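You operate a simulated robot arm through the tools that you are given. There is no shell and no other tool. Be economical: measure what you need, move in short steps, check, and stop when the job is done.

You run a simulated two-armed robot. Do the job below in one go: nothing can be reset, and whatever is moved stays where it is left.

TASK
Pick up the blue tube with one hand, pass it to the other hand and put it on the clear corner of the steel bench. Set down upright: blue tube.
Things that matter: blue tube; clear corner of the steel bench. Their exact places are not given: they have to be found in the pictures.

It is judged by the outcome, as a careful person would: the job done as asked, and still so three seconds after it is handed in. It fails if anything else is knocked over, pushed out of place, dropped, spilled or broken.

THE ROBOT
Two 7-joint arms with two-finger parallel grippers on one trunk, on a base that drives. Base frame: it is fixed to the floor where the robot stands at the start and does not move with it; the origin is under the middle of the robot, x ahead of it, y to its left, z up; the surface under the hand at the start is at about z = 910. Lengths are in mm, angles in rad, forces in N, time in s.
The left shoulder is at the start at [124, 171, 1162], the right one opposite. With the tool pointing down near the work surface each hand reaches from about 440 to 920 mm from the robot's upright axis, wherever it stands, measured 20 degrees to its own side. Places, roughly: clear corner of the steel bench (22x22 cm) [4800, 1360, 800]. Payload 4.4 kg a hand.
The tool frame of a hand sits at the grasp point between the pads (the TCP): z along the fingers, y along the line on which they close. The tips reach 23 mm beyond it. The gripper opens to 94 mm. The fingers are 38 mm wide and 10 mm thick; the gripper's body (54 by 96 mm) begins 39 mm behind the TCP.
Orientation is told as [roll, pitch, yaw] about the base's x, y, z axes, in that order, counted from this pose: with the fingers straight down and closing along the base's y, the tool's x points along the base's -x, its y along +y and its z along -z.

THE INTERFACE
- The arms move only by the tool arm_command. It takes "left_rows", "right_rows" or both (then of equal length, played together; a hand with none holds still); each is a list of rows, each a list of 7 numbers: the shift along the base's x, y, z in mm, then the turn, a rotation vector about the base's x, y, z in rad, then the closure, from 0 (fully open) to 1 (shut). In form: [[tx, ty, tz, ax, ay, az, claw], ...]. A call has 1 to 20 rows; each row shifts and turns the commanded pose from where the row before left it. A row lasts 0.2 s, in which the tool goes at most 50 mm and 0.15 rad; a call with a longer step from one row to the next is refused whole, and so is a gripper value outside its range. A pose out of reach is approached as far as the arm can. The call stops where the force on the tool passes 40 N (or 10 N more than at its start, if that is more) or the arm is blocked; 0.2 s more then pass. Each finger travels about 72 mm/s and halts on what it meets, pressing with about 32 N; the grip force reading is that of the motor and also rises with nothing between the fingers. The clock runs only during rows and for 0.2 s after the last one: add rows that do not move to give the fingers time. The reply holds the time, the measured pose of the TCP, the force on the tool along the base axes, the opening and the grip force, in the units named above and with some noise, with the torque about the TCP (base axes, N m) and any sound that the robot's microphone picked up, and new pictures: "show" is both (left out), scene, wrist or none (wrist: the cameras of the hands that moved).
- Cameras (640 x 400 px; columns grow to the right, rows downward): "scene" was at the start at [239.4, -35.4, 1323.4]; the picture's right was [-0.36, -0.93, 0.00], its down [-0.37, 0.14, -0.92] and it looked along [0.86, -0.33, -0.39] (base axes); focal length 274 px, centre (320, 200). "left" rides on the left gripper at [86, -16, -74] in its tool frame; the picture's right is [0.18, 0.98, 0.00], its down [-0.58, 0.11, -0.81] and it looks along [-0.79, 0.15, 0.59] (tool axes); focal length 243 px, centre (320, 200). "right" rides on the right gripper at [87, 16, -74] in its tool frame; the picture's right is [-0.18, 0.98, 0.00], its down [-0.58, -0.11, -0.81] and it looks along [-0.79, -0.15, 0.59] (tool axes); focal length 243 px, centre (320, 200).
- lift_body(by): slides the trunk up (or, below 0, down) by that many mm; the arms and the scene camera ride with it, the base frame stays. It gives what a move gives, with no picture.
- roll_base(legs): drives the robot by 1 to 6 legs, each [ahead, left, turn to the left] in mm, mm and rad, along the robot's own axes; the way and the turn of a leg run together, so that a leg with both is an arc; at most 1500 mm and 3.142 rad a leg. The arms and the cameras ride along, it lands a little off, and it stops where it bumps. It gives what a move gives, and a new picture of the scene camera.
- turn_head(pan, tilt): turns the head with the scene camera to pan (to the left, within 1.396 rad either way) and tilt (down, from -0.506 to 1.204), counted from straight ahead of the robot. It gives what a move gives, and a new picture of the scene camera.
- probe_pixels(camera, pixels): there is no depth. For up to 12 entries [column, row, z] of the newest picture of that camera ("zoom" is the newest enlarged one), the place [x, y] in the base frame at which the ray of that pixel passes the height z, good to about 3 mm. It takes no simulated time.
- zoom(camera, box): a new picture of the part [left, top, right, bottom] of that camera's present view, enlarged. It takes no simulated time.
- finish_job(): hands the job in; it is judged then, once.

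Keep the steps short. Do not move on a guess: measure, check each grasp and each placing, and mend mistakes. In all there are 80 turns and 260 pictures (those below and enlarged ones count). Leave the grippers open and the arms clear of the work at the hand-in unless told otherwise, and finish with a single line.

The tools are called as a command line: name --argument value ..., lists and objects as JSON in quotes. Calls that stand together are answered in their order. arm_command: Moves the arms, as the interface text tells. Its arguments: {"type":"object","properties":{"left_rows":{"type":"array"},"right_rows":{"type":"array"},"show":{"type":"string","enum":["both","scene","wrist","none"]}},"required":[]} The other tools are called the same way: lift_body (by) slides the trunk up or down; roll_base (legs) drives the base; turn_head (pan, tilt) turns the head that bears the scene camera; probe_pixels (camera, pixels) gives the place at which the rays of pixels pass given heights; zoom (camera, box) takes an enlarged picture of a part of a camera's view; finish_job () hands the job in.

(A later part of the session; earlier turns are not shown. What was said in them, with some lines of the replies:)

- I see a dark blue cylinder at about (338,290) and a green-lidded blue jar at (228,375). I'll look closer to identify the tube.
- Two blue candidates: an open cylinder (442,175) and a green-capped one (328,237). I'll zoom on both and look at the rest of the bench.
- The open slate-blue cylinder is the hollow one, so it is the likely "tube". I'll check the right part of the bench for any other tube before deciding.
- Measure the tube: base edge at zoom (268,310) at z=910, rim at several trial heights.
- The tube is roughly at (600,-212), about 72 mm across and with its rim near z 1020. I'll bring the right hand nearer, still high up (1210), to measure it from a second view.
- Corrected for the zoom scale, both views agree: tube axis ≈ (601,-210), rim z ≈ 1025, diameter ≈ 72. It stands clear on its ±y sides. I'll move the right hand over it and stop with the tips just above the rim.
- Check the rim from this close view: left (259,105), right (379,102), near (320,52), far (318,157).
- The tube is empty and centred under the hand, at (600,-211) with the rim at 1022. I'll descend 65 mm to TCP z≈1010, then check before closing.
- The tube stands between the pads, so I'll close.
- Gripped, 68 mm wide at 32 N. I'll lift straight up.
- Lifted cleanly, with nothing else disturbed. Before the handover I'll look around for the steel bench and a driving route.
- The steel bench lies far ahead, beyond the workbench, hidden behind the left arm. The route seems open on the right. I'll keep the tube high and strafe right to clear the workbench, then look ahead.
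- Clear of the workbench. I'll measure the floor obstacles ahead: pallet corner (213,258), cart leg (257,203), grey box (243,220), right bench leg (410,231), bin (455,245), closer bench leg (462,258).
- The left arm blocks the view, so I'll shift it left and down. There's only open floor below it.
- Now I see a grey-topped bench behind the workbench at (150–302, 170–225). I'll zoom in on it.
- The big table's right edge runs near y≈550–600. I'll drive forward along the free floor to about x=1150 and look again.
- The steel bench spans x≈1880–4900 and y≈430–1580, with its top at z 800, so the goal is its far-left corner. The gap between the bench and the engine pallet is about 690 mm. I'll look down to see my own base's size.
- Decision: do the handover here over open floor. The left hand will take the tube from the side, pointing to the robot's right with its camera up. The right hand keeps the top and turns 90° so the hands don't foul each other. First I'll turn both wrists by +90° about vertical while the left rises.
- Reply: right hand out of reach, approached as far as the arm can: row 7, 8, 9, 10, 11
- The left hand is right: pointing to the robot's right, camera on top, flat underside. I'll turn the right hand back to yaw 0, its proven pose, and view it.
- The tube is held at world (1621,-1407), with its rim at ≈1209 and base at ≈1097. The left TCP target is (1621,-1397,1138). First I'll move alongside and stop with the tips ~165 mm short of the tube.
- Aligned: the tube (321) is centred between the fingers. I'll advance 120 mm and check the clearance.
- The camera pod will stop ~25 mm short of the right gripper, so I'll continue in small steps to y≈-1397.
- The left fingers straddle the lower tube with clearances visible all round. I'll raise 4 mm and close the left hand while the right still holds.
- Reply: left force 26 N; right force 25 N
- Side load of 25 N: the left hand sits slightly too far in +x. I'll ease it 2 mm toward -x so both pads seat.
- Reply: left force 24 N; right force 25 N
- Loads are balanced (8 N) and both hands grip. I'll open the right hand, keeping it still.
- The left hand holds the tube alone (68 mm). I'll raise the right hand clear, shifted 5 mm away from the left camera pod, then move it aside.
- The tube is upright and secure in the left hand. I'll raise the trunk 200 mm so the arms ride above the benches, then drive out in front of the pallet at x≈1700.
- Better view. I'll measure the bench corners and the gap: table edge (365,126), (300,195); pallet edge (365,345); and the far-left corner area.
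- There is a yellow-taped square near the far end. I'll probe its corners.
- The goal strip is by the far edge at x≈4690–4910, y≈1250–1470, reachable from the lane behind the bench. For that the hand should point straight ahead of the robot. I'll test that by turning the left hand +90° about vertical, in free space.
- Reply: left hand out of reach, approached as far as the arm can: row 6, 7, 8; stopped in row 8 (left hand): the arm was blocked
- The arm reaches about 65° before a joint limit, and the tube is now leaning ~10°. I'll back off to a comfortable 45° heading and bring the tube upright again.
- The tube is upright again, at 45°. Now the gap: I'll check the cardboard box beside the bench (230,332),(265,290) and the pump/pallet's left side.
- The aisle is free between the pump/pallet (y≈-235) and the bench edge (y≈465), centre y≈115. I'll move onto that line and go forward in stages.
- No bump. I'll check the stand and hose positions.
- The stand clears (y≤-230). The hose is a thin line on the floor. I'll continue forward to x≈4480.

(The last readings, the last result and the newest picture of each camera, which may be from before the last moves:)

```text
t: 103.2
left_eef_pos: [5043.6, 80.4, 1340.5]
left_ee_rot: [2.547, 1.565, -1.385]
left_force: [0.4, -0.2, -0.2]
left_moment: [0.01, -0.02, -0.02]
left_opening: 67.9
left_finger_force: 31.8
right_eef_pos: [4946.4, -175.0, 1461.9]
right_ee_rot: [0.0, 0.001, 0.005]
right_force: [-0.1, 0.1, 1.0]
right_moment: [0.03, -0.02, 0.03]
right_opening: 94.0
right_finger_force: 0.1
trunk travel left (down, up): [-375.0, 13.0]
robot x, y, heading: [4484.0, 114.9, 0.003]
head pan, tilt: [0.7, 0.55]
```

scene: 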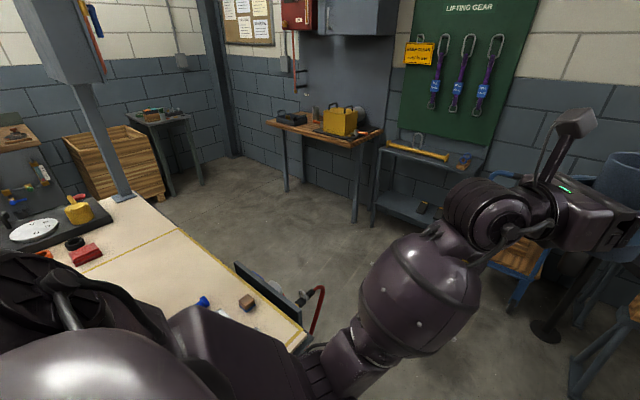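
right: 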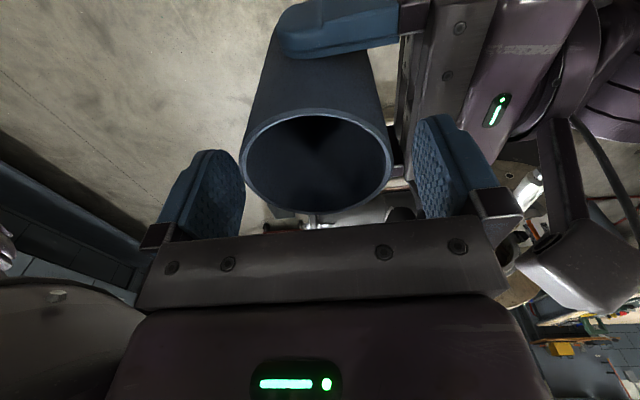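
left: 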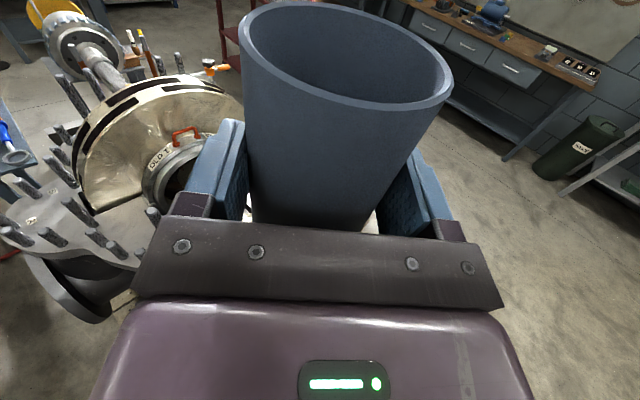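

Open floor behind the bench. I'll measure the bench's far edge, the taped line, the post and the furniture legs.

probe_pixels --camera "scene" --pixels '[[133, 193, 800], [235, 275, 800], [302, 325, 800], [180, 229, 800], [123, 199, 800], [102, 252, 800], [286, 190, 0], [355, 222, 0], [372, 226, 0], [170, 193, 0], [545, 330, 0], [510, 305, 0]]'

zoom --camera "scene" --box '[0, 160, 340, 360]'

```text
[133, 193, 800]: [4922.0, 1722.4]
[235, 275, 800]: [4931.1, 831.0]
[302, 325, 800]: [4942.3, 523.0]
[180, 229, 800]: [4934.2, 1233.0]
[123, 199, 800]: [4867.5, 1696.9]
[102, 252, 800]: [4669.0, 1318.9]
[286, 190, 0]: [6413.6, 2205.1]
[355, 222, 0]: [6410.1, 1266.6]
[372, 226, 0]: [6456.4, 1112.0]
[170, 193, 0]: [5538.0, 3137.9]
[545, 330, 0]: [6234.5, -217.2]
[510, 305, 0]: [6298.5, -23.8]
```

```text
1.88 times, centred on (170, 260) of scene
```

zoom: 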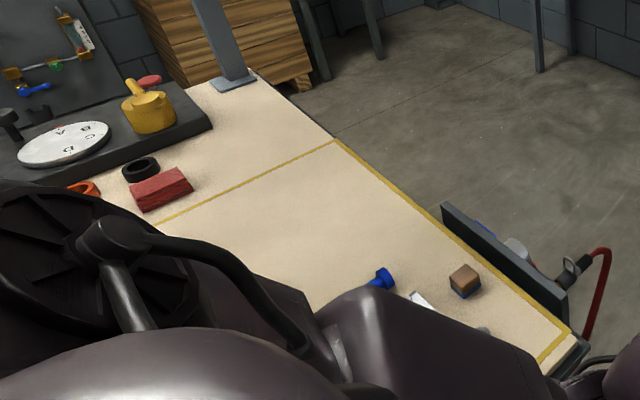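

There's plenty of floor behind the bench (furniture at x>6200), the far edge is at x≈4930, and the clear area is x 4700–4925, y 1250–1600 with a post at (4868,1697). Plan: stand near (5400,1780) facing 225°, with the hand pointing straight in across the far edge. First I'll tuck the right arm to its side and extend the left slightly.

arm_command --left_rows '[[19, -10, 0, 0, 0, 0, 1], [19, -10, 0, 0, 0, 0, 1], [19, -10, 0, 0, 0, 0, 1], [19, -10, 0, 0, 0, 0, 1], [19, -10, 0, 0, 0, 0, 1], [18, -8, 0, 0, 0, 0, 1], [0, 0, 0, 0, 0, 0, 1]]' --right_rows '[[-34, -34, 0, 0, 0, 0, 0], [-34, -34, 0, 0, 0, 0, 0], [-34, -34, 0, 0, 0, 0, 0], [-34, -34, 0, 0, 0, 0, 0], [-34, -34, 0, 0, 0, 0, 0], [-34, -34, 0, 0, 0, 0, 0], [0, 0, 0, 0, 0, 0, 0]]' --show "none"

roll_base --legs '[[1120, 0, 0]]'

```text
t: 104.8
left_eef_pos: [5157.9, 24.4, 1340.2]
left_ee_rot: [2.455, 1.565, -1.476]
left_force: [-0.9, 0.3, -0.9]
left_moment: [0.02, 0.07, -0.01]
left_opening: 68.0
left_finger_force: 31.9
right_eef_pos: [4744.2, -379.0, 1463.0]
right_ee_rot: [0.001, 0.001, 0.005]
right_force: [0.3, 0.9, -0.3]
right_moment: [-0.04, 0.0, 0.03]
right_opening: 93.9
right_finger_force: 0.1
trunk travel left (down, up): [-375.0, 13.0]
robot x, y, heading: [4479.4, 111.8, 0.007]
head pan, tilt: [0.7, 0.55]
```

```text
t: 110.5
left_eef_pos: [6266.1, 27.6, 1340.8]
left_ee_rot: [2.512, 1.565, -1.421]
left_force: [0.3, -0.1, -0.6]
left_moment: [-0.03, -0.02, 0.01]
left_opening: 67.8
left_finger_force: 31.8
right_eef_pos: [5850.3, -375.1, 1461.8]
right_ee_rot: [-0.002, 0.002, 0.004]
right_force: [-0.5, 0.5, 0.0]
right_moment: [0.02, -0.03, 0.02]
right_opening: 93.9
right_finger_force: 0.0
trunk travel left (down, up): [-375.0, 13.0]
robot x, y, heading: [5591.3, 119.5, 0.001]
head pan, tilt: [0.7, 0.55]
```

scene: 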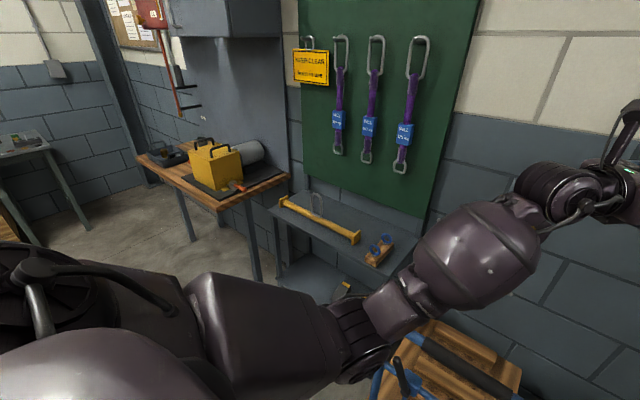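

I'll back off the rear wall to x≈5400, turn left to face 225°, and look before moving sideways.

roll_base --legs '[[-190, 0, 0], [0, 0, 2.0], [0, 0, 1.927]]'

turn_head --pan -0.9 --tilt 0.5

```text
t: 121.4
left_eef_pos: [4844.5, -281.0, 1340.0]
left_ee_rot: [2.51, 1.564, 2.474]
left_force: [-0.5, -1.0, -0.4]
left_moment: [0.01, -0.02, -0.04]
left_opening: 67.7
left_finger_force: 32.2
right_eef_pos: [4870.6, 296.2, 1462.4]
right_ee_rot: [0.001, 0.003, -2.383]
right_force: [0.4, 0.4, -0.2]
right_moment: [0.02, 0.03, -0.02]
right_opening: 93.8
right_finger_force: 0.0
trunk travel left (down, up): [-375.0, 13.0]
robot x, y, heading: [5401.1, 117.5, -2.382]
head pan, tilt: [0.7, 0.55]
```

scene: 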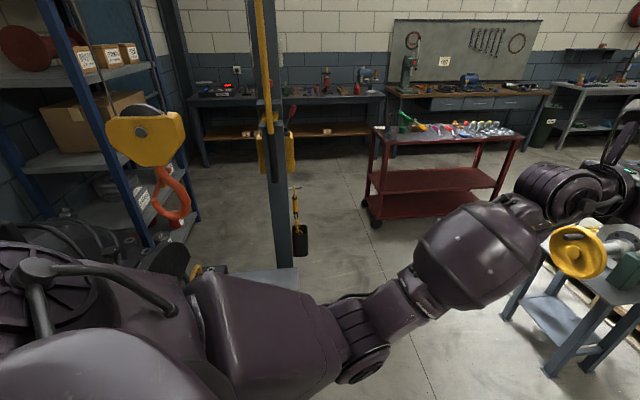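

```text
t: 123.1
left_eef_pos: [4842.8, -281.0, 1340.1]
left_ee_rot: [2.503, 1.566, 2.466]
left_force: [-0.1, -0.5, -0.3]
left_moment: [-0.02, -0.03, 0.03]
left_opening: 67.9
left_finger_force: 31.8
right_eef_pos: [4870.8, 296.5, 1463.0]
right_ee_rot: [-0.001, 0.003, -2.385]
right_force: [-0.2, -0.4, -0.6]
right_moment: [-0.01, 0.07, 0.0]
right_opening: 94.0
right_finger_force: 0.0
trunk travel left (down, up): [-375.0, 13.0]
robot x, y, heading: [5401.1, 115.8, -2.391]
head pan, tilt: [-0.901, 0.499]
```

scene: 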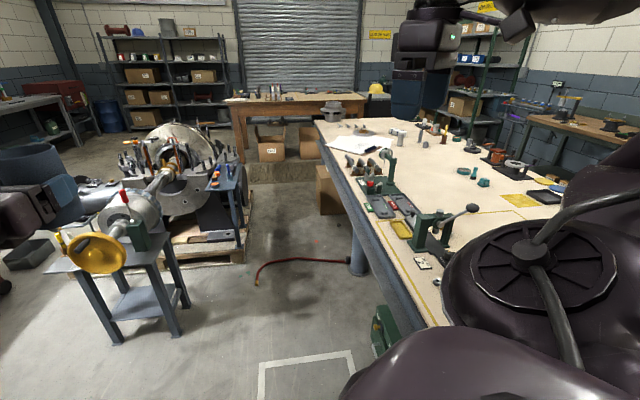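

All clear. Next I'll shift to about (5650,1780), away from the bench, keeping this facing (trim +0.03 rad).

roll_base --legs '[[0, 0, 0.031], [-676, -499, 0], [-676, -499, 0]]'

turn_head --pan -0.3 --tilt 0.6

```text
t: 132.8
left_eef_pos: [5118.6, 1365.3, 1340.0]
left_ee_rot: [2.523, 1.566, 2.51]
left_force: [1.3, -0.2, -0.5]
left_moment: [-0.02, -0.01, -0.03]
left_opening: 67.9
left_finger_force: 31.9
right_eef_pos: [5131.6, 1942.1, 1462.0]
right_ee_rot: [-0.002, 0.0, -2.359]
right_force: [-0.4, 0.5, -0.1]
right_moment: [-0.04, -0.02, -0.05]
right_opening: 94.2
right_finger_force: 0.0
trunk travel left (down, up): [-375.0, 13.0]
robot x, y, heading: [5663.4, 1777.8, -2.359]
head pan, tilt: [-0.901, 0.499]
```

scene: 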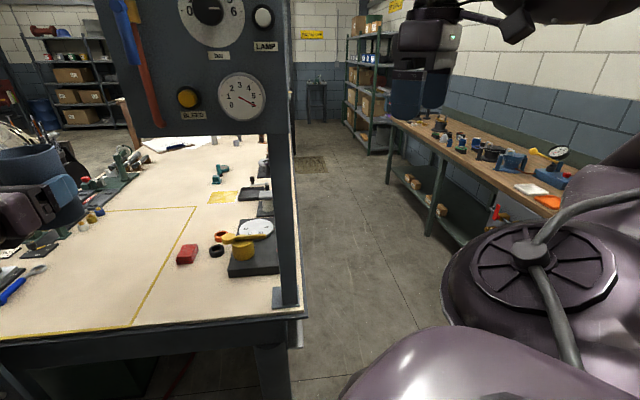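

```text
t: 133.8
left_eef_pos: [5118.5, 1365.7, 1340.6]
left_ee_rot: [2.477, 1.564, 2.467]
left_force: [-0.2, 0.7, -1.3]
left_moment: [0.0, -0.03, -0.04]
left_opening: 67.6
left_finger_force: 32.3
right_eef_pos: [5128.6, 1941.8, 1461.5]
right_ee_rot: [0.0, -0.001, -2.358]
right_force: [0.1, 0.1, 0.2]
right_moment: [-0.01, 0.01, 0.02]
right_opening: 93.9
right_finger_force: 0.1
trunk travel left (down, up): [-375.0, 13.0]
robot x, y, heading: [5658.4, 1777.0, -2.355]
head pan, tilt: [-0.3, 0.6]
```

scene: 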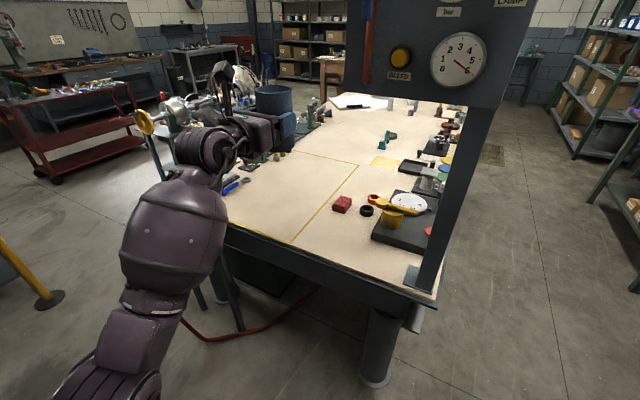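

The control panel hangs on the post above the corner, so I'll lower before moving in. Measure the corner now: tape line end (290,243), edge (350,266), red block (340,213), tray (375,238), post foot (412,278).

probe_pixels --camera "scene" --pixels '[[291, 243, 800], [345, 264, 800], [436, 300, 800], [342, 213, 800], [333, 208, 800], [367, 216, 800], [373, 238, 800], [407, 286, 800], [357, 164, 800], [428, 244, 800]]'

zoom --camera "scene" --box '[220, 140, 460, 320]'

```text
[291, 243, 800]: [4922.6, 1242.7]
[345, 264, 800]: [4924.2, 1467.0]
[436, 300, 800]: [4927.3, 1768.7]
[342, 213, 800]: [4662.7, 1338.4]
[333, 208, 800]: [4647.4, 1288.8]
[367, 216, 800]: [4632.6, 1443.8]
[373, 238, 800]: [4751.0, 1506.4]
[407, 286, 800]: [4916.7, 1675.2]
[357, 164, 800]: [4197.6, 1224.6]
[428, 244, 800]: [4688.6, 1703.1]
```

```text
2.22 times, centred on (340, 230) of scene
```

zoom: 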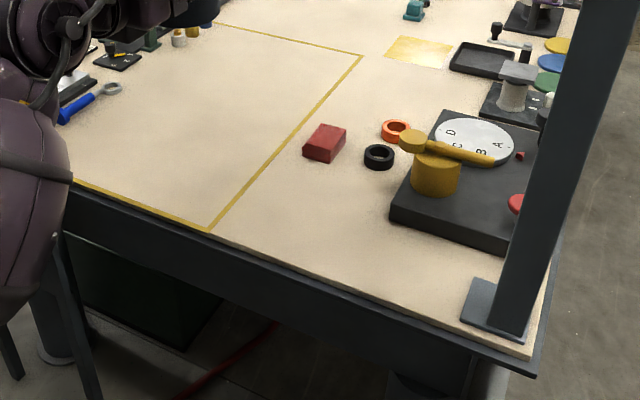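

The target spot is tube axis ≈ (4850,1370): edge at x 4924, tape line y 1243, block x<4665, tray y>1500. I'll lower the trunk fully while still outside the bench.

lift_body --by -340

turn_head --pan 0.0 --tilt 0.45

```text
t: 137.1
left_eef_pos: [5098.2, 1345.3, 876.3]
left_ee_rot: [0.814, 1.33, 0.806]
left_force: [0.3, 0.5, 0.1]
left_moment: [0.04, -0.06, 0.03]
left_opening: 67.7
left_finger_force: 32.2
right_eef_pos: [5021.3, 1833.6, 1011.5]
right_ee_rot: [-0.001, 0.571, -2.358]
right_force: [0.8, 0.4, -0.3]
right_moment: [0.0, 0.0, -0.01]
right_opening: 93.9
right_finger_force: 0.1
trunk travel left (down, up): [-35.0, 353.0]
robot x, y, heading: [5659.7, 1781.8, -2.356]
head pan, tilt: [-0.3, 0.6]
```

```text
t: 137.9
left_eef_pos: [5097.7, 1346.0, 874.2]
left_ee_rot: [0.815, 1.326, 0.805]
left_force: [0.4, -0.4, -1.4]
left_moment: [-0.04, 0.01, -0.03]
left_opening: 67.6
left_finger_force: 32.2
right_eef_pos: [5021.4, 1833.9, 1010.0]
right_ee_rot: [-0.001, 0.573, -2.359]
right_force: [0.3, 0.1, -0.8]
right_moment: [-0.01, -0.01, 0.01]
right_opening: 94.1
right_finger_force: 0.1
trunk travel left (down, up): [-35.0, 353.0]
robot x, y, heading: [5665.6, 1775.6, -2.356]
head pan, tilt: [0.0, 0.45]
```

scene: 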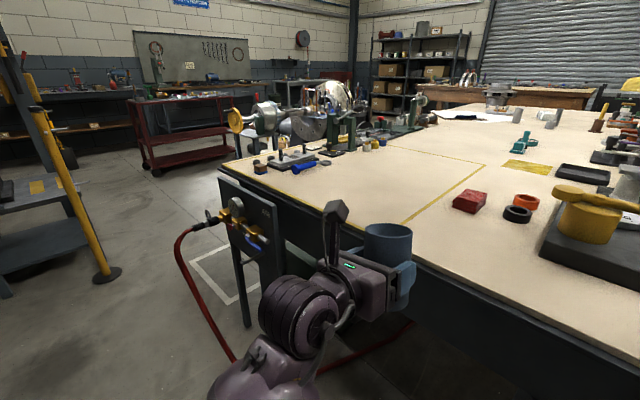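

The lowering leaned both hands forward: the left tilts 14° and the right 33°. I'll bring the tube upright again and pull the right hand back from the bench side.

arm_command --left_rows '[[0, 0, 10, -0.06, 0.057, 0, 1], [0, 0, 10, -0.06, 0.057, 0, 1], [0, 0, 10, -0.055, 0.054, 0, 1], [0, 0, 10, 0, 0, 0, 1], [0, 0, 0, 0, 0, 0, 1], [0, 0, 0, 0, 0, 0, 1]]' --right_rows '[[40, 15, 10, 0, 0, 0, 0], [40, 15, 10, 0, 0, 0, 0], [40, 15, 10, 0, 0, 0, 0], [40, 15, 10, 0, 0, 0, 0], [40, 15, 10, 0, 0, 0, 0], [0, 0, 0, 0, 0, 0, 0]]' --show "both"

```text
t: 139.3
left_eef_pos: [5097.8, 1345.1, 915.9]
left_ee_rot: [0.71, 1.569, 0.698]
left_force: [0.3, -0.1, -0.7]
left_moment: [0.0, 0.0, -0.01]
left_opening: 67.4
left_finger_force: 31.8
right_eef_pos: [5145.9, 1801.7, 1053.2]
right_ee_rot: [-0.001, 0.573, -2.359]
right_force: [-0.5, 0.7, -0.7]
right_moment: [0.0, 0.02, 0.02]
right_opening: 94.1
right_finger_force: 0.0
right hand out of reach, approached as far as the arm can: row 1, 2, 3, 4, 5
trunk travel left (down, up): [-35.0, 353.0]
robot x, y, heading: [5661.9, 1778.8, -2.358]
head pan, tilt: [0.0, 0.45]
```

scene: 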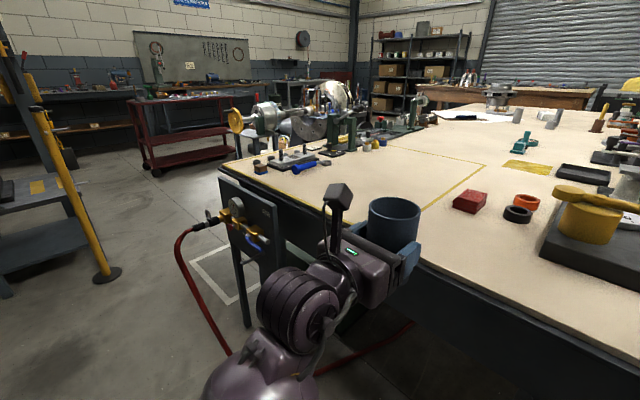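
right: 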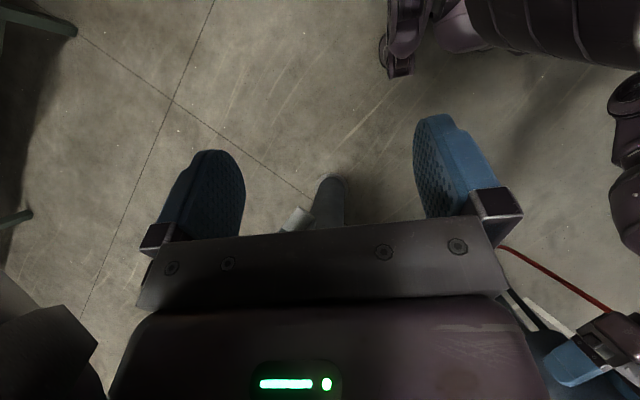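
left: 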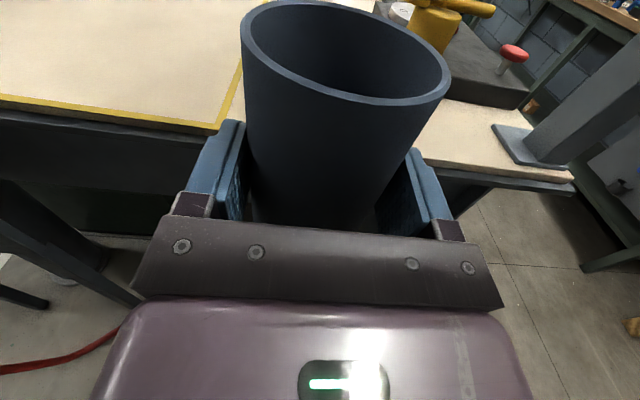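

The tube is upright at TCP z 916. The right hand would come close to the post/panel, so I'll swing it out in +y.

arm_command --right_rows '[[0, 40, 0, 0, 0, 0, 0], [0, 40, 0, 0, 0, 0, 0], [0, 40, 0, 0, 0, 0, 0], [0, 40, 0, 0, 0, 0, 0], [0, 40, 0, 0, 0, 0, 0], [0, 0, 0, 0, 0, 0, 0]]' --show "none"

turn_head --pan -0.6 --tilt 0.25

```text
t: 140.7
left_eef_pos: [5099.1, 1345.6, 916.8]
left_ee_rot: [0.663, 1.568, 0.652]
left_force: [0.7, -0.8, -0.7]
left_moment: [-0.01, -0.04, 0.0]
left_opening: 67.3
left_finger_force: 31.8
right_eef_pos: [5113.1, 1828.1, 1001.8]
right_ee_rot: [-0.001, 0.574, -2.358]
right_force: [-0.9, 0.0, -0.5]
right_moment: [-0.01, -0.03, -0.03]
right_opening: 93.9
right_finger_force: 0.0
right hand out of reach, approached as far as the arm can: row 1, 2, 3, 4, 5
trunk travel left (down, up): [-35.0, 353.0]
robot x, y, heading: [5661.5, 1775.7, -2.353]
head pan, tilt: [0.0, 0.45]
```

```text
t: 141.7
left_eef_pos: [5098.1, 1344.9, 915.4]
left_ee_rot: [0.646, 1.569, 0.632]
left_force: [-0.1, -0.3, -0.4]
left_moment: [-0.02, -0.02, 0.02]
left_opening: 67.6
left_finger_force: 32.2
right_eef_pos: [5111.6, 1827.2, 1002.4]
right_ee_rot: [-0.001, 0.574, -2.358]
right_force: [0.3, 0.3, -0.3]
right_moment: [-0.02, -0.01, -0.02]
right_opening: 94.2
right_finger_force: 0.0
trunk travel left (down, up): [-35.0, 353.0]
robot x, y, heading: [5663.7, 1776.8, -2.357]
head pan, tilt: [-0.6, 0.25]
```

scene: 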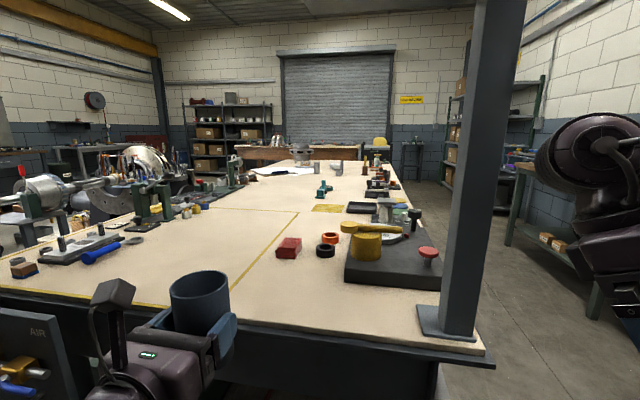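

The right arm is cramped at this low trunk setting. I'll raise the trunk back to its starting level, where there was no lean, and use the left arm itself to go down.

lift_body --by 140

```text
t: 143.3
left_eef_pos: [5097.8, 1343.6, 1052.4]
left_ee_rot: [0.729, 1.567, 0.718]
left_force: [0.1, 0.6, -0.9]
left_moment: [0.0, 0.0, -0.02]
left_opening: 67.7
left_finger_force: 31.6
right_eef_pos: [5111.3, 1826.8, 1141.6]
right_ee_rot: [-0.001, 0.575, -2.358]
right_force: [0.7, 0.0, -0.3]
right_moment: [0.01, 0.02, 0.0]
right_opening: 93.9
right_finger_force: 0.1
trunk travel left (down, up): [-175.0, 213.0]
robot x, y, heading: [5658.7, 1777.3, -2.354]
head pan, tilt: [-0.6, 0.25]
```

The slide is pure vertical, so the lean came from the right/left arms meeting limits when low. I'll straighten the right hand and move it up and away.

arm_command --right_rows '[[10, 20, 40, -0.1, 0.1, 0, 0], [10, 25, 40, -0.1, 0.1, 0, 0], [15, 30, 35, -0.1, 0.1, 0, 0], [15, 30, 35, -0.1, 0.1, 0, 0], [20, 15, 0, 0, 0, 0, 0], [0, 0, 0, 0, 0, 0, 0]]' --show "none"

arm_command --left_rows '[[0, 0, -30, 0, 0, 0, 1], [0, 0, -30, 0, 0, 0, 1], [0, 0, -30, 0, 0, 0, 1], [0, 0, -30, 0, 0, 0, 1], [0, 0, -30, 0, 0, 0, 1], [0, 0, 0, 0, 0, 0, 1]]' --show "scene"

```text
t: 144.8
left_eef_pos: [5097.5, 1344.1, 1054.6]
left_ee_rot: [0.65, 1.568, 0.639]
left_force: [-1.2, 0.2, -0.6]
left_moment: [-0.02, -0.02, 0.03]
left_opening: 67.4
left_finger_force: 32.3
right_eef_pos: [5170.3, 1918.7, 1289.9]
right_ee_rot: [0.0, 0.008, -2.357]
right_force: [0.8, 0.2, 0.4]
right_moment: [0.0, 0.02, -0.01]
right_opening: 93.9
right_finger_force: 0.1
right hand out of reach, approached as far as the arm can: row 4, 5
trunk travel left (down, up): [-175.0, 213.0]
robot x, y, heading: [5665.2, 1780.0, -2.357]
head pan, tilt: [-0.6, 0.25]
```

```text
t: 146.2
left_eef_pos: [5099.3, 1343.9, 906.7]
left_ee_rot: [0.556, 1.567, 0.545]
left_force: [0.1, 0.8, 0.0]
left_moment: [0.0, -0.06, -0.01]
left_opening: 67.3
left_finger_force: 31.7
right_eef_pos: [5169.2, 1919.1, 1289.8]
right_ee_rot: [0.001, 0.007, -2.359]
right_force: [-0.2, -0.7, -0.1]
right_moment: [0.01, -0.01, -0.02]
right_opening: 94.1
right_finger_force: 0.0
trunk travel left (down, up): [-175.0, 213.0]
robot x, y, heading: [5660.8, 1777.6, -2.355]
head pan, tilt: [-0.6, 0.25]
```

scene: 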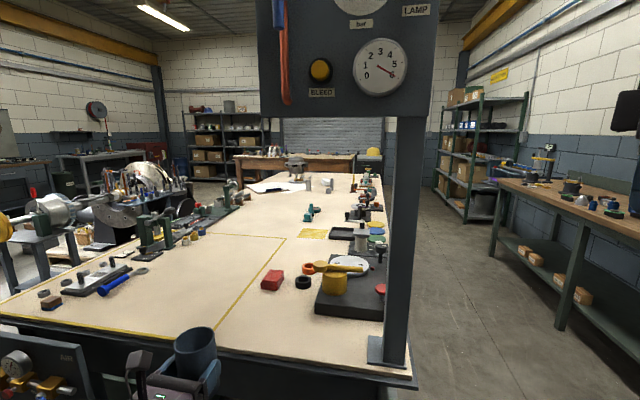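

The panel's underside is at z≈1355 over y 1360–1740, so the low hand passes well beneath it and the right arm stays outside. The tube base is at ≈862, above the bench. I'll drive in by (-239,+26) mm.

roll_base --legs '[[151, -187, 0]]'

turn_head --pan 0.0 --tilt 0.7

```text
t: 148.4
left_eef_pos: [4859.8, 1368.6, 905.1]
left_ee_rot: [0.507, 1.569, 0.499]
left_force: [0.3, -0.6, -1.4]
left_moment: [0.01, -0.02, -0.02]
left_opening: 67.4
left_finger_force: 31.7
right_eef_pos: [4929.5, 1943.6, 1289.3]
right_ee_rot: [0.001, 0.007, -2.357]
right_force: [-0.4, -0.5, -0.1]
right_moment: [0.0, -0.03, -0.02]
right_opening: 94.1
right_finger_force: 0.1
trunk travel left (down, up): [-175.0, 213.0]
robot x, y, heading: [5419.1, 1802.1, -2.355]
head pan, tilt: [-0.6, 0.25]
```

scene: 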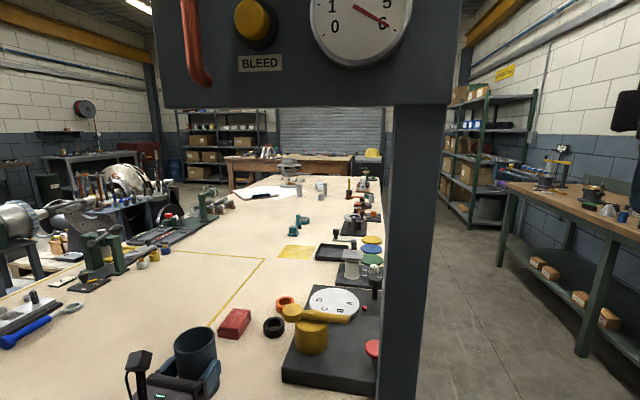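

```text
t: 149.4
left_eef_pos: [4860.6, 1368.7, 906.0]
left_ee_rot: [0.624, 1.569, 0.614]
left_force: [-0.2, 0.4, -1.6]
left_moment: [0.0, -0.03, 0.0]
left_opening: 68.0
left_finger_force: 32.0
right_eef_pos: [4931.3, 1942.6, 1289.4]
right_ee_rot: [0.001, 0.007, -2.357]
right_force: [-0.1, 0.1, -0.4]
right_moment: [0.0, 0.04, 0.0]
right_opening: 94.0
right_finger_force: 0.1
trunk travel left (down, up): [-175.0, 213.0]
robot x, y, heading: [5425.5, 1800.1, -2.357]
head pan, tilt: [0.0, 0.7]
```

scene: 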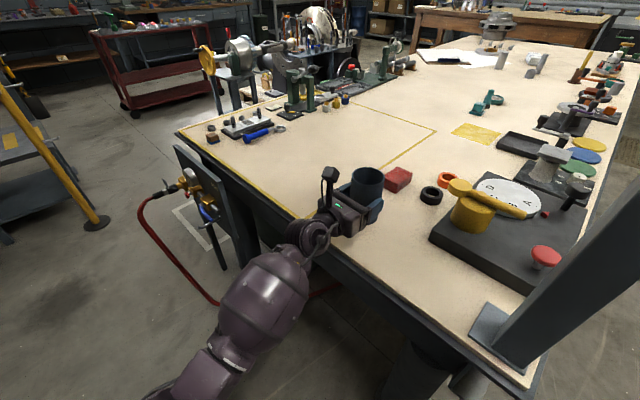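

The tube is over the clear spot. I'll zoom to check the wrist against the bench edge before lowering.

zoom --camera "scene" --box '[240, 140, 460, 300]'

zoom --camera "left" --box '[0, 0, 640, 400]'

```text
2.50 times, centred on (350, 220) of scene
```

zoom: 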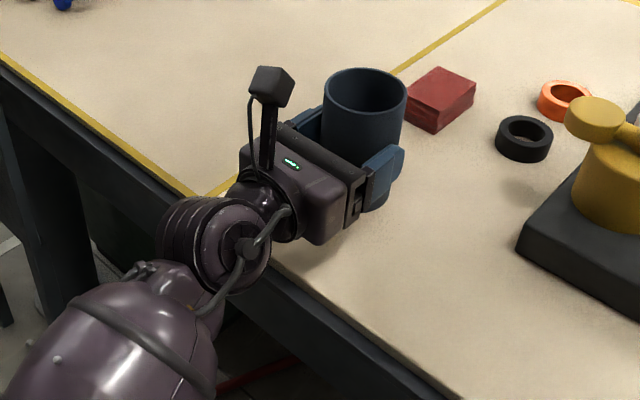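

```text
1.00 times, centred on (320, 200) of left (not enlarged: the box is as wide or as high as the picture)
```

zoom: 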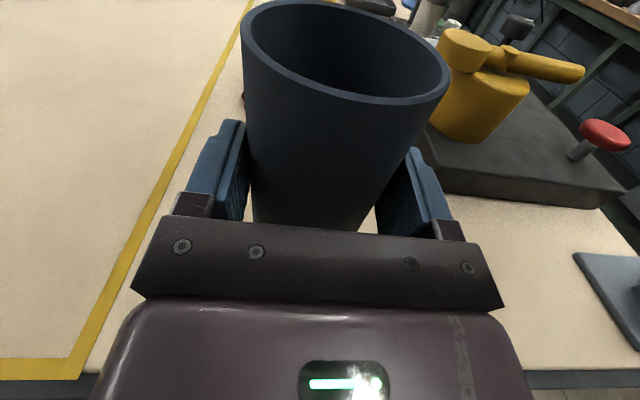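

The wrist drum is outside the edge (~x 4955–5045 versus 4924) and the fingers have room. I'll lower 48 mm first.

arm_command --left_rows '[[0, 0, -12, 0, 0, 0, 1], [0, 0, -12, 0, 0, 0, 1], [0, 0, -12, 0, 0, 0, 1], [0, 0, -12, 0, 0, 0, 1], [0, 0, 0, 0, 0, 0, 1]]' --show "both"

zoom --camera "scene" --box '[240, 140, 460, 300]'

```text
t: 150.6
left_eef_pos: [4860.5, 1368.8, 859.7]
left_ee_rot: [-2.916, 1.568, -2.927]
left_force: [-1.1, -1.5, 8.6]
left_moment: [-0.02, -0.11, -0.02]
left_opening: 67.5
left_finger_force: 31.9
right_eef_pos: [4932.7, 1943.9, 1290.3]
right_ee_rot: [0.0, 0.004, -2.356]
right_force: [0.1, -0.1, -0.5]
right_moment: [-0.02, -0.01, -0.02]
right_opening: 93.9
right_finger_force: 0.1
trunk travel left (down, up): [-175.0, 213.0]
robot x, y, heading: [5425.9, 1802.4, -2.351]
head pan, tilt: [0.0, 0.7]
```

scene: 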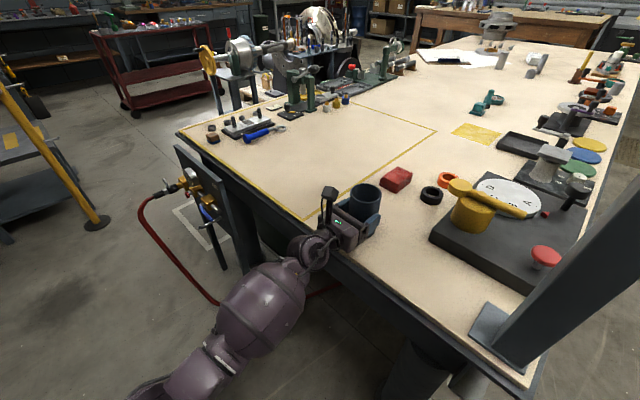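
left: 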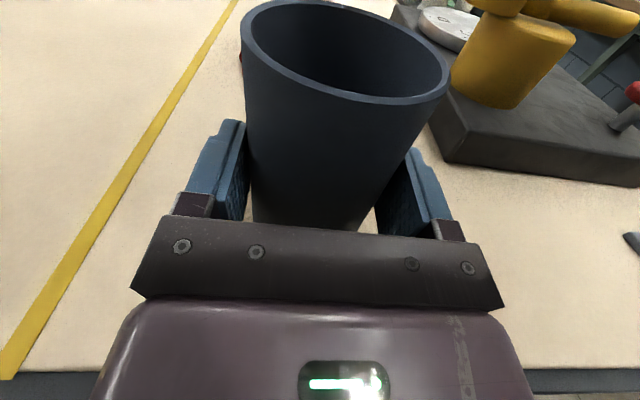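

```text
2.50 times, centred on (350, 220) of scene
```

zoom: 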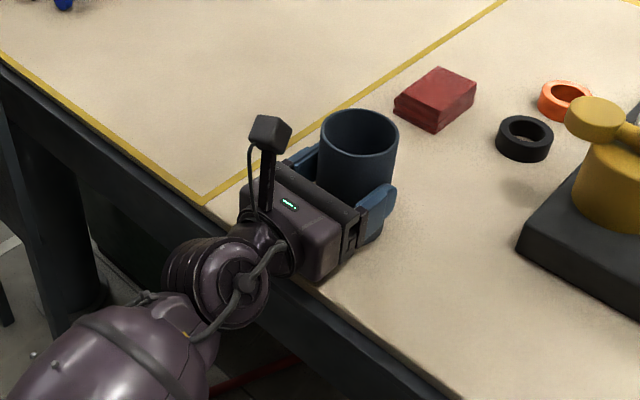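

Light contact already: 8.6 N upward, acting ~13 mm behind the TCP, so it's at the tube bottom rather than the wrist. I'll go down in 2 mm steps.

arm_command --left_rows '[[0, 0, -1, 0, 0, 0, 1], [0, 0, -1, 0, 0, 0, 1], [0, 0, 0, 0, 0, 0, 1]]' --show "none"

zoom --camera "scene" --box '[310, 160, 420, 260]'

```text
t: 151.4
left_eef_pos: [4860.7, 1368.9, 859.7]
left_ee_rot: [-2.829, 1.566, -2.837]
left_force: [-5.0, -3.4, 25.0]
left_moment: [-0.08, 0.03, 0.01]
left_opening: 67.3
left_finger_force: 32.4
right_eef_pos: [4932.1, 1944.4, 1291.9]
right_ee_rot: [0.001, 0.005, -2.357]
right_force: [-0.3, 0.1, -0.4]
right_moment: [0.01, 0.03, 0.0]
right_opening: 94.1
right_finger_force: 0.0
trunk travel left (down, up): [-175.0, 213.0]
robot x, y, heading: [5423.9, 1800.8, -2.354]
head pan, tilt: [0.0, 0.7]
```

```text
4.00 times, centred on (365, 210) of scene
```

zoom: 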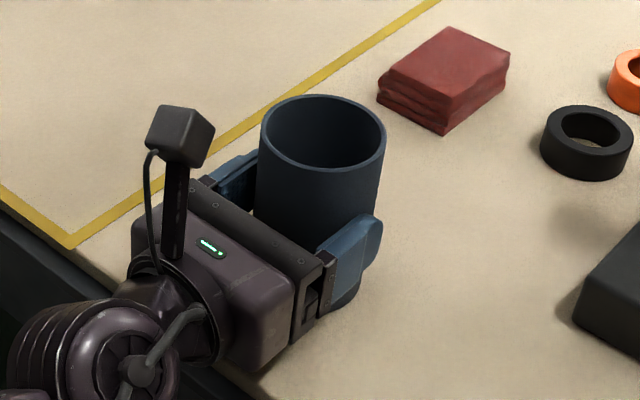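

25 N upward now, with almost no moment: the tube bottom stands on the bench. I'll ease off 1 mm, then open the fingers gradually.

arm_command --left_rows '[[0, 0, 1, 0, 0, 0, 1], [0, 0, 0, 0, 0, 0, 1]]' --show "none"

arm_command --left_rows '[[0, 0, 0, 0, 0, 0, 0.2], [0, 0, 0, 0, 0, 0, 0.1], [0, 0, 0, 0, 0, 0, 0], [0, 0, 0, 0, 0, 0, 0]]' --show "both"

zoom --camera "scene" --box '[310, 160, 420, 260]'

```text
t: 152.0
left_eef_pos: [4861.8, 1368.4, 860.4]
left_ee_rot: [-2.894, 1.566, -2.903]
left_force: [-6.8, -6.6, 27.4]
left_moment: [-0.31, 0.37, 0.08]
left_opening: 67.4
left_finger_force: 31.8
right_eef_pos: [4932.0, 1944.9, 1288.7]
right_ee_rot: [0.0, 0.006, -2.358]
right_force: [-0.1, -0.3, -0.9]
right_moment: [-0.02, 0.0, 0.01]
right_opening: 94.3
right_finger_force: 0.0
trunk travel left (down, up): [-175.0, 213.0]
robot x, y, heading: [5419.9, 1796.1, -2.359]
head pan, tilt: [0.0, 0.7]
```

```text
t: 153.0
left_eef_pos: [4861.9, 1368.9, 854.8]
left_ee_rot: [0.552, 1.569, 0.545]
left_force: [-0.4, 0.1, -0.3]
left_moment: [0.01, 0.03, 0.02]
left_opening: 94.0
left_finger_force: 0.2
right_eef_pos: [4929.7, 1943.5, 1288.6]
right_ee_rot: [0.0, 0.006, -2.357]
right_force: [-0.5, 0.0, 0.2]
right_moment: [0.01, 0.02, -0.01]
right_opening: 93.8
right_finger_force: 0.1
trunk travel left (down, up): [-175.0, 213.0]
robot x, y, heading: [5420.4, 1802.0, -2.358]
head pan, tilt: [0.0, 0.7]
```

scene: 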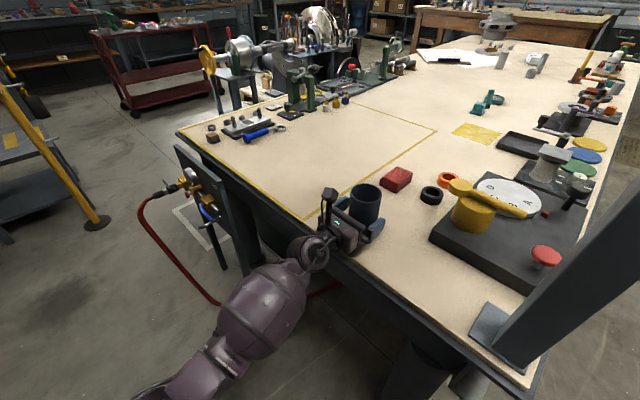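
left: 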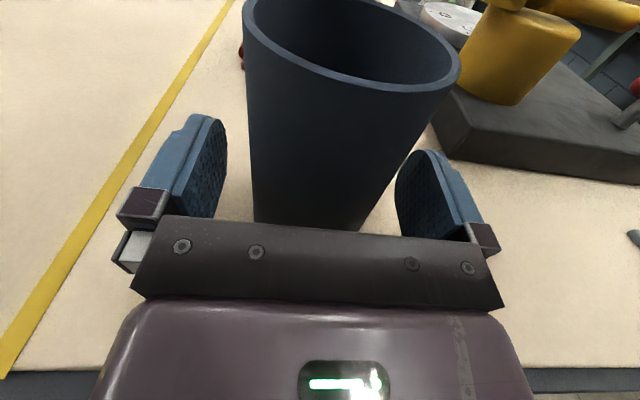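

```text
4.00 times, centred on (365, 210) of scene
```

zoom: 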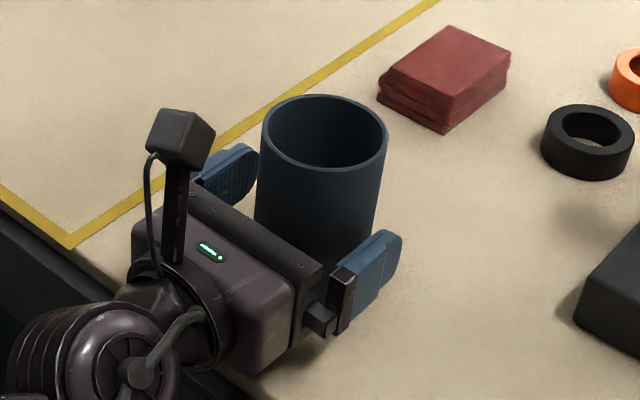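

The tube stands free on the bench with 13 mm finger clearance each side. I'll withdraw the hand straight back along +x in small steps.

arm_command --left_rows '[[8, 0, 3, 0, 0, 0, 0], [15, 0, 2, 0, 0, 0, 0], [20, 0, 0, 0, 0, 0, 0], [20, 0, 0, 0, 0, 0, 0], [25, 0, 0, 0, 0, 0, 0], [25, 0, 0, 0, 0, 0, 0], [25, 0, 0, 0, 0, 0, 0], [0, 0, 0, 0, 0, 0, 0]]' --show "both"

zoom --camera "scene" --box '[310, 160, 420, 260]'

```text
t: 154.8
left_eef_pos: [5000.1, 1369.2, 861.8]
left_ee_rot: [0.553, 1.569, 0.546]
left_force: [-0.7, -0.9, 0.2]
left_moment: [-0.03, 0.02, 0.04]
left_opening: 93.8
left_finger_force: 0.2
right_eef_pos: [4930.6, 1941.9, 1289.7]
right_ee_rot: [-0.001, 0.007, -2.357]
right_force: [-0.2, 0.7, 0.2]
right_moment: [-0.01, 0.01, 0.01]
right_opening: 93.9
right_finger_force: 0.1
trunk travel left (down, up): [-175.0, 213.0]
robot x, y, heading: [5423.5, 1797.8, -2.355]
head pan, tilt: [0.0, 0.7]
```

scene: 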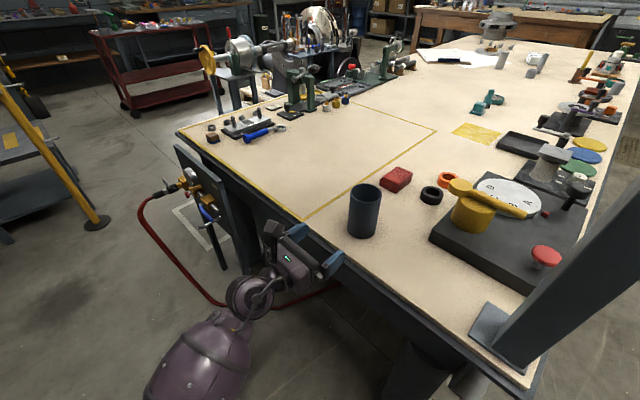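
left: 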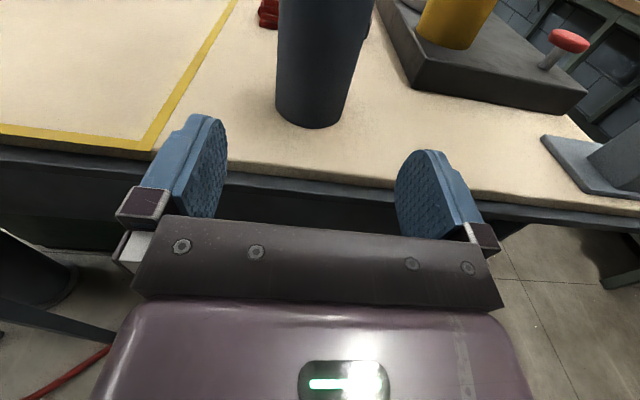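

```text
4.00 times, centred on (365, 210) of scene
```

zoom: 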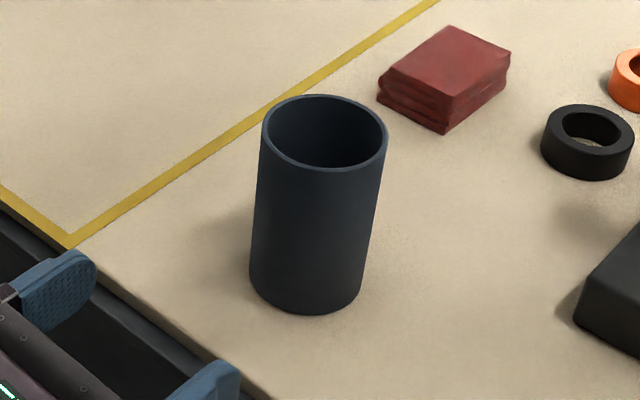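

The tube stands upright and untouched in the clear corner. I'll verify its base position and back the robot away a little.

probe_pixels --camera "zoom" --pixels '[[305, 313, 800], [250, 275, 800], [362, 285, 800], [305, 313, 815]]'

roll_base --legs '[[-141, 141, 0]]'

```text
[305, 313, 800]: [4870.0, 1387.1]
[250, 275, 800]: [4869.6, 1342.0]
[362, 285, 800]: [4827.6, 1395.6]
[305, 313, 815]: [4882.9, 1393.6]
```

```text
t: 156.7
left_eef_pos: [5199.2, 1367.5, 862.0]
left_ee_rot: [0.929, 1.569, 0.919]
left_force: [0.0, -0.4, -0.5]
left_moment: [0.0, -0.02, 0.04]
left_opening: 94.2
left_finger_force: 0.1
right_eef_pos: [5129.6, 1942.7, 1289.6]
right_ee_rot: [0.0, 0.006, -2.356]
right_force: [0.0, -0.3, 0.4]
right_moment: [0.0, 0.01, 0.03]
right_opening: 93.7
right_finger_force: 0.0
trunk travel left (down, up): [-175.0, 213.0]
robot x, y, heading: [5619.8, 1802.8, -2.356]
head pan, tilt: [0.0, 0.7]
```

scene: 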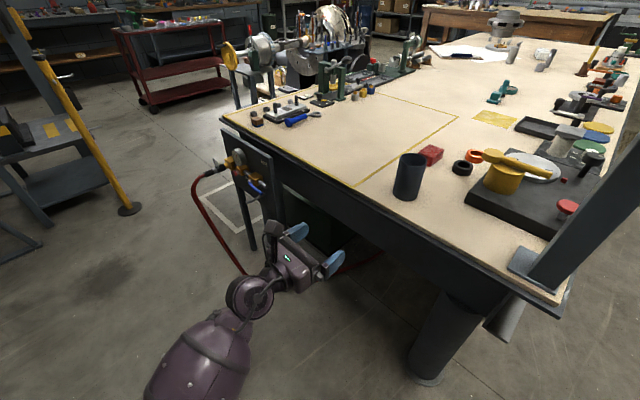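

The tube stands upright at about (4848,1368), inside the clear corner. Both grippers are open and well clear, and nothing else has moved. I'm handing in.

finish_job

```text
The job is handed in.
```

The blue tube was picked up with the right hand, passed to the left hand, and set upright on the clear corner of the steel bench.
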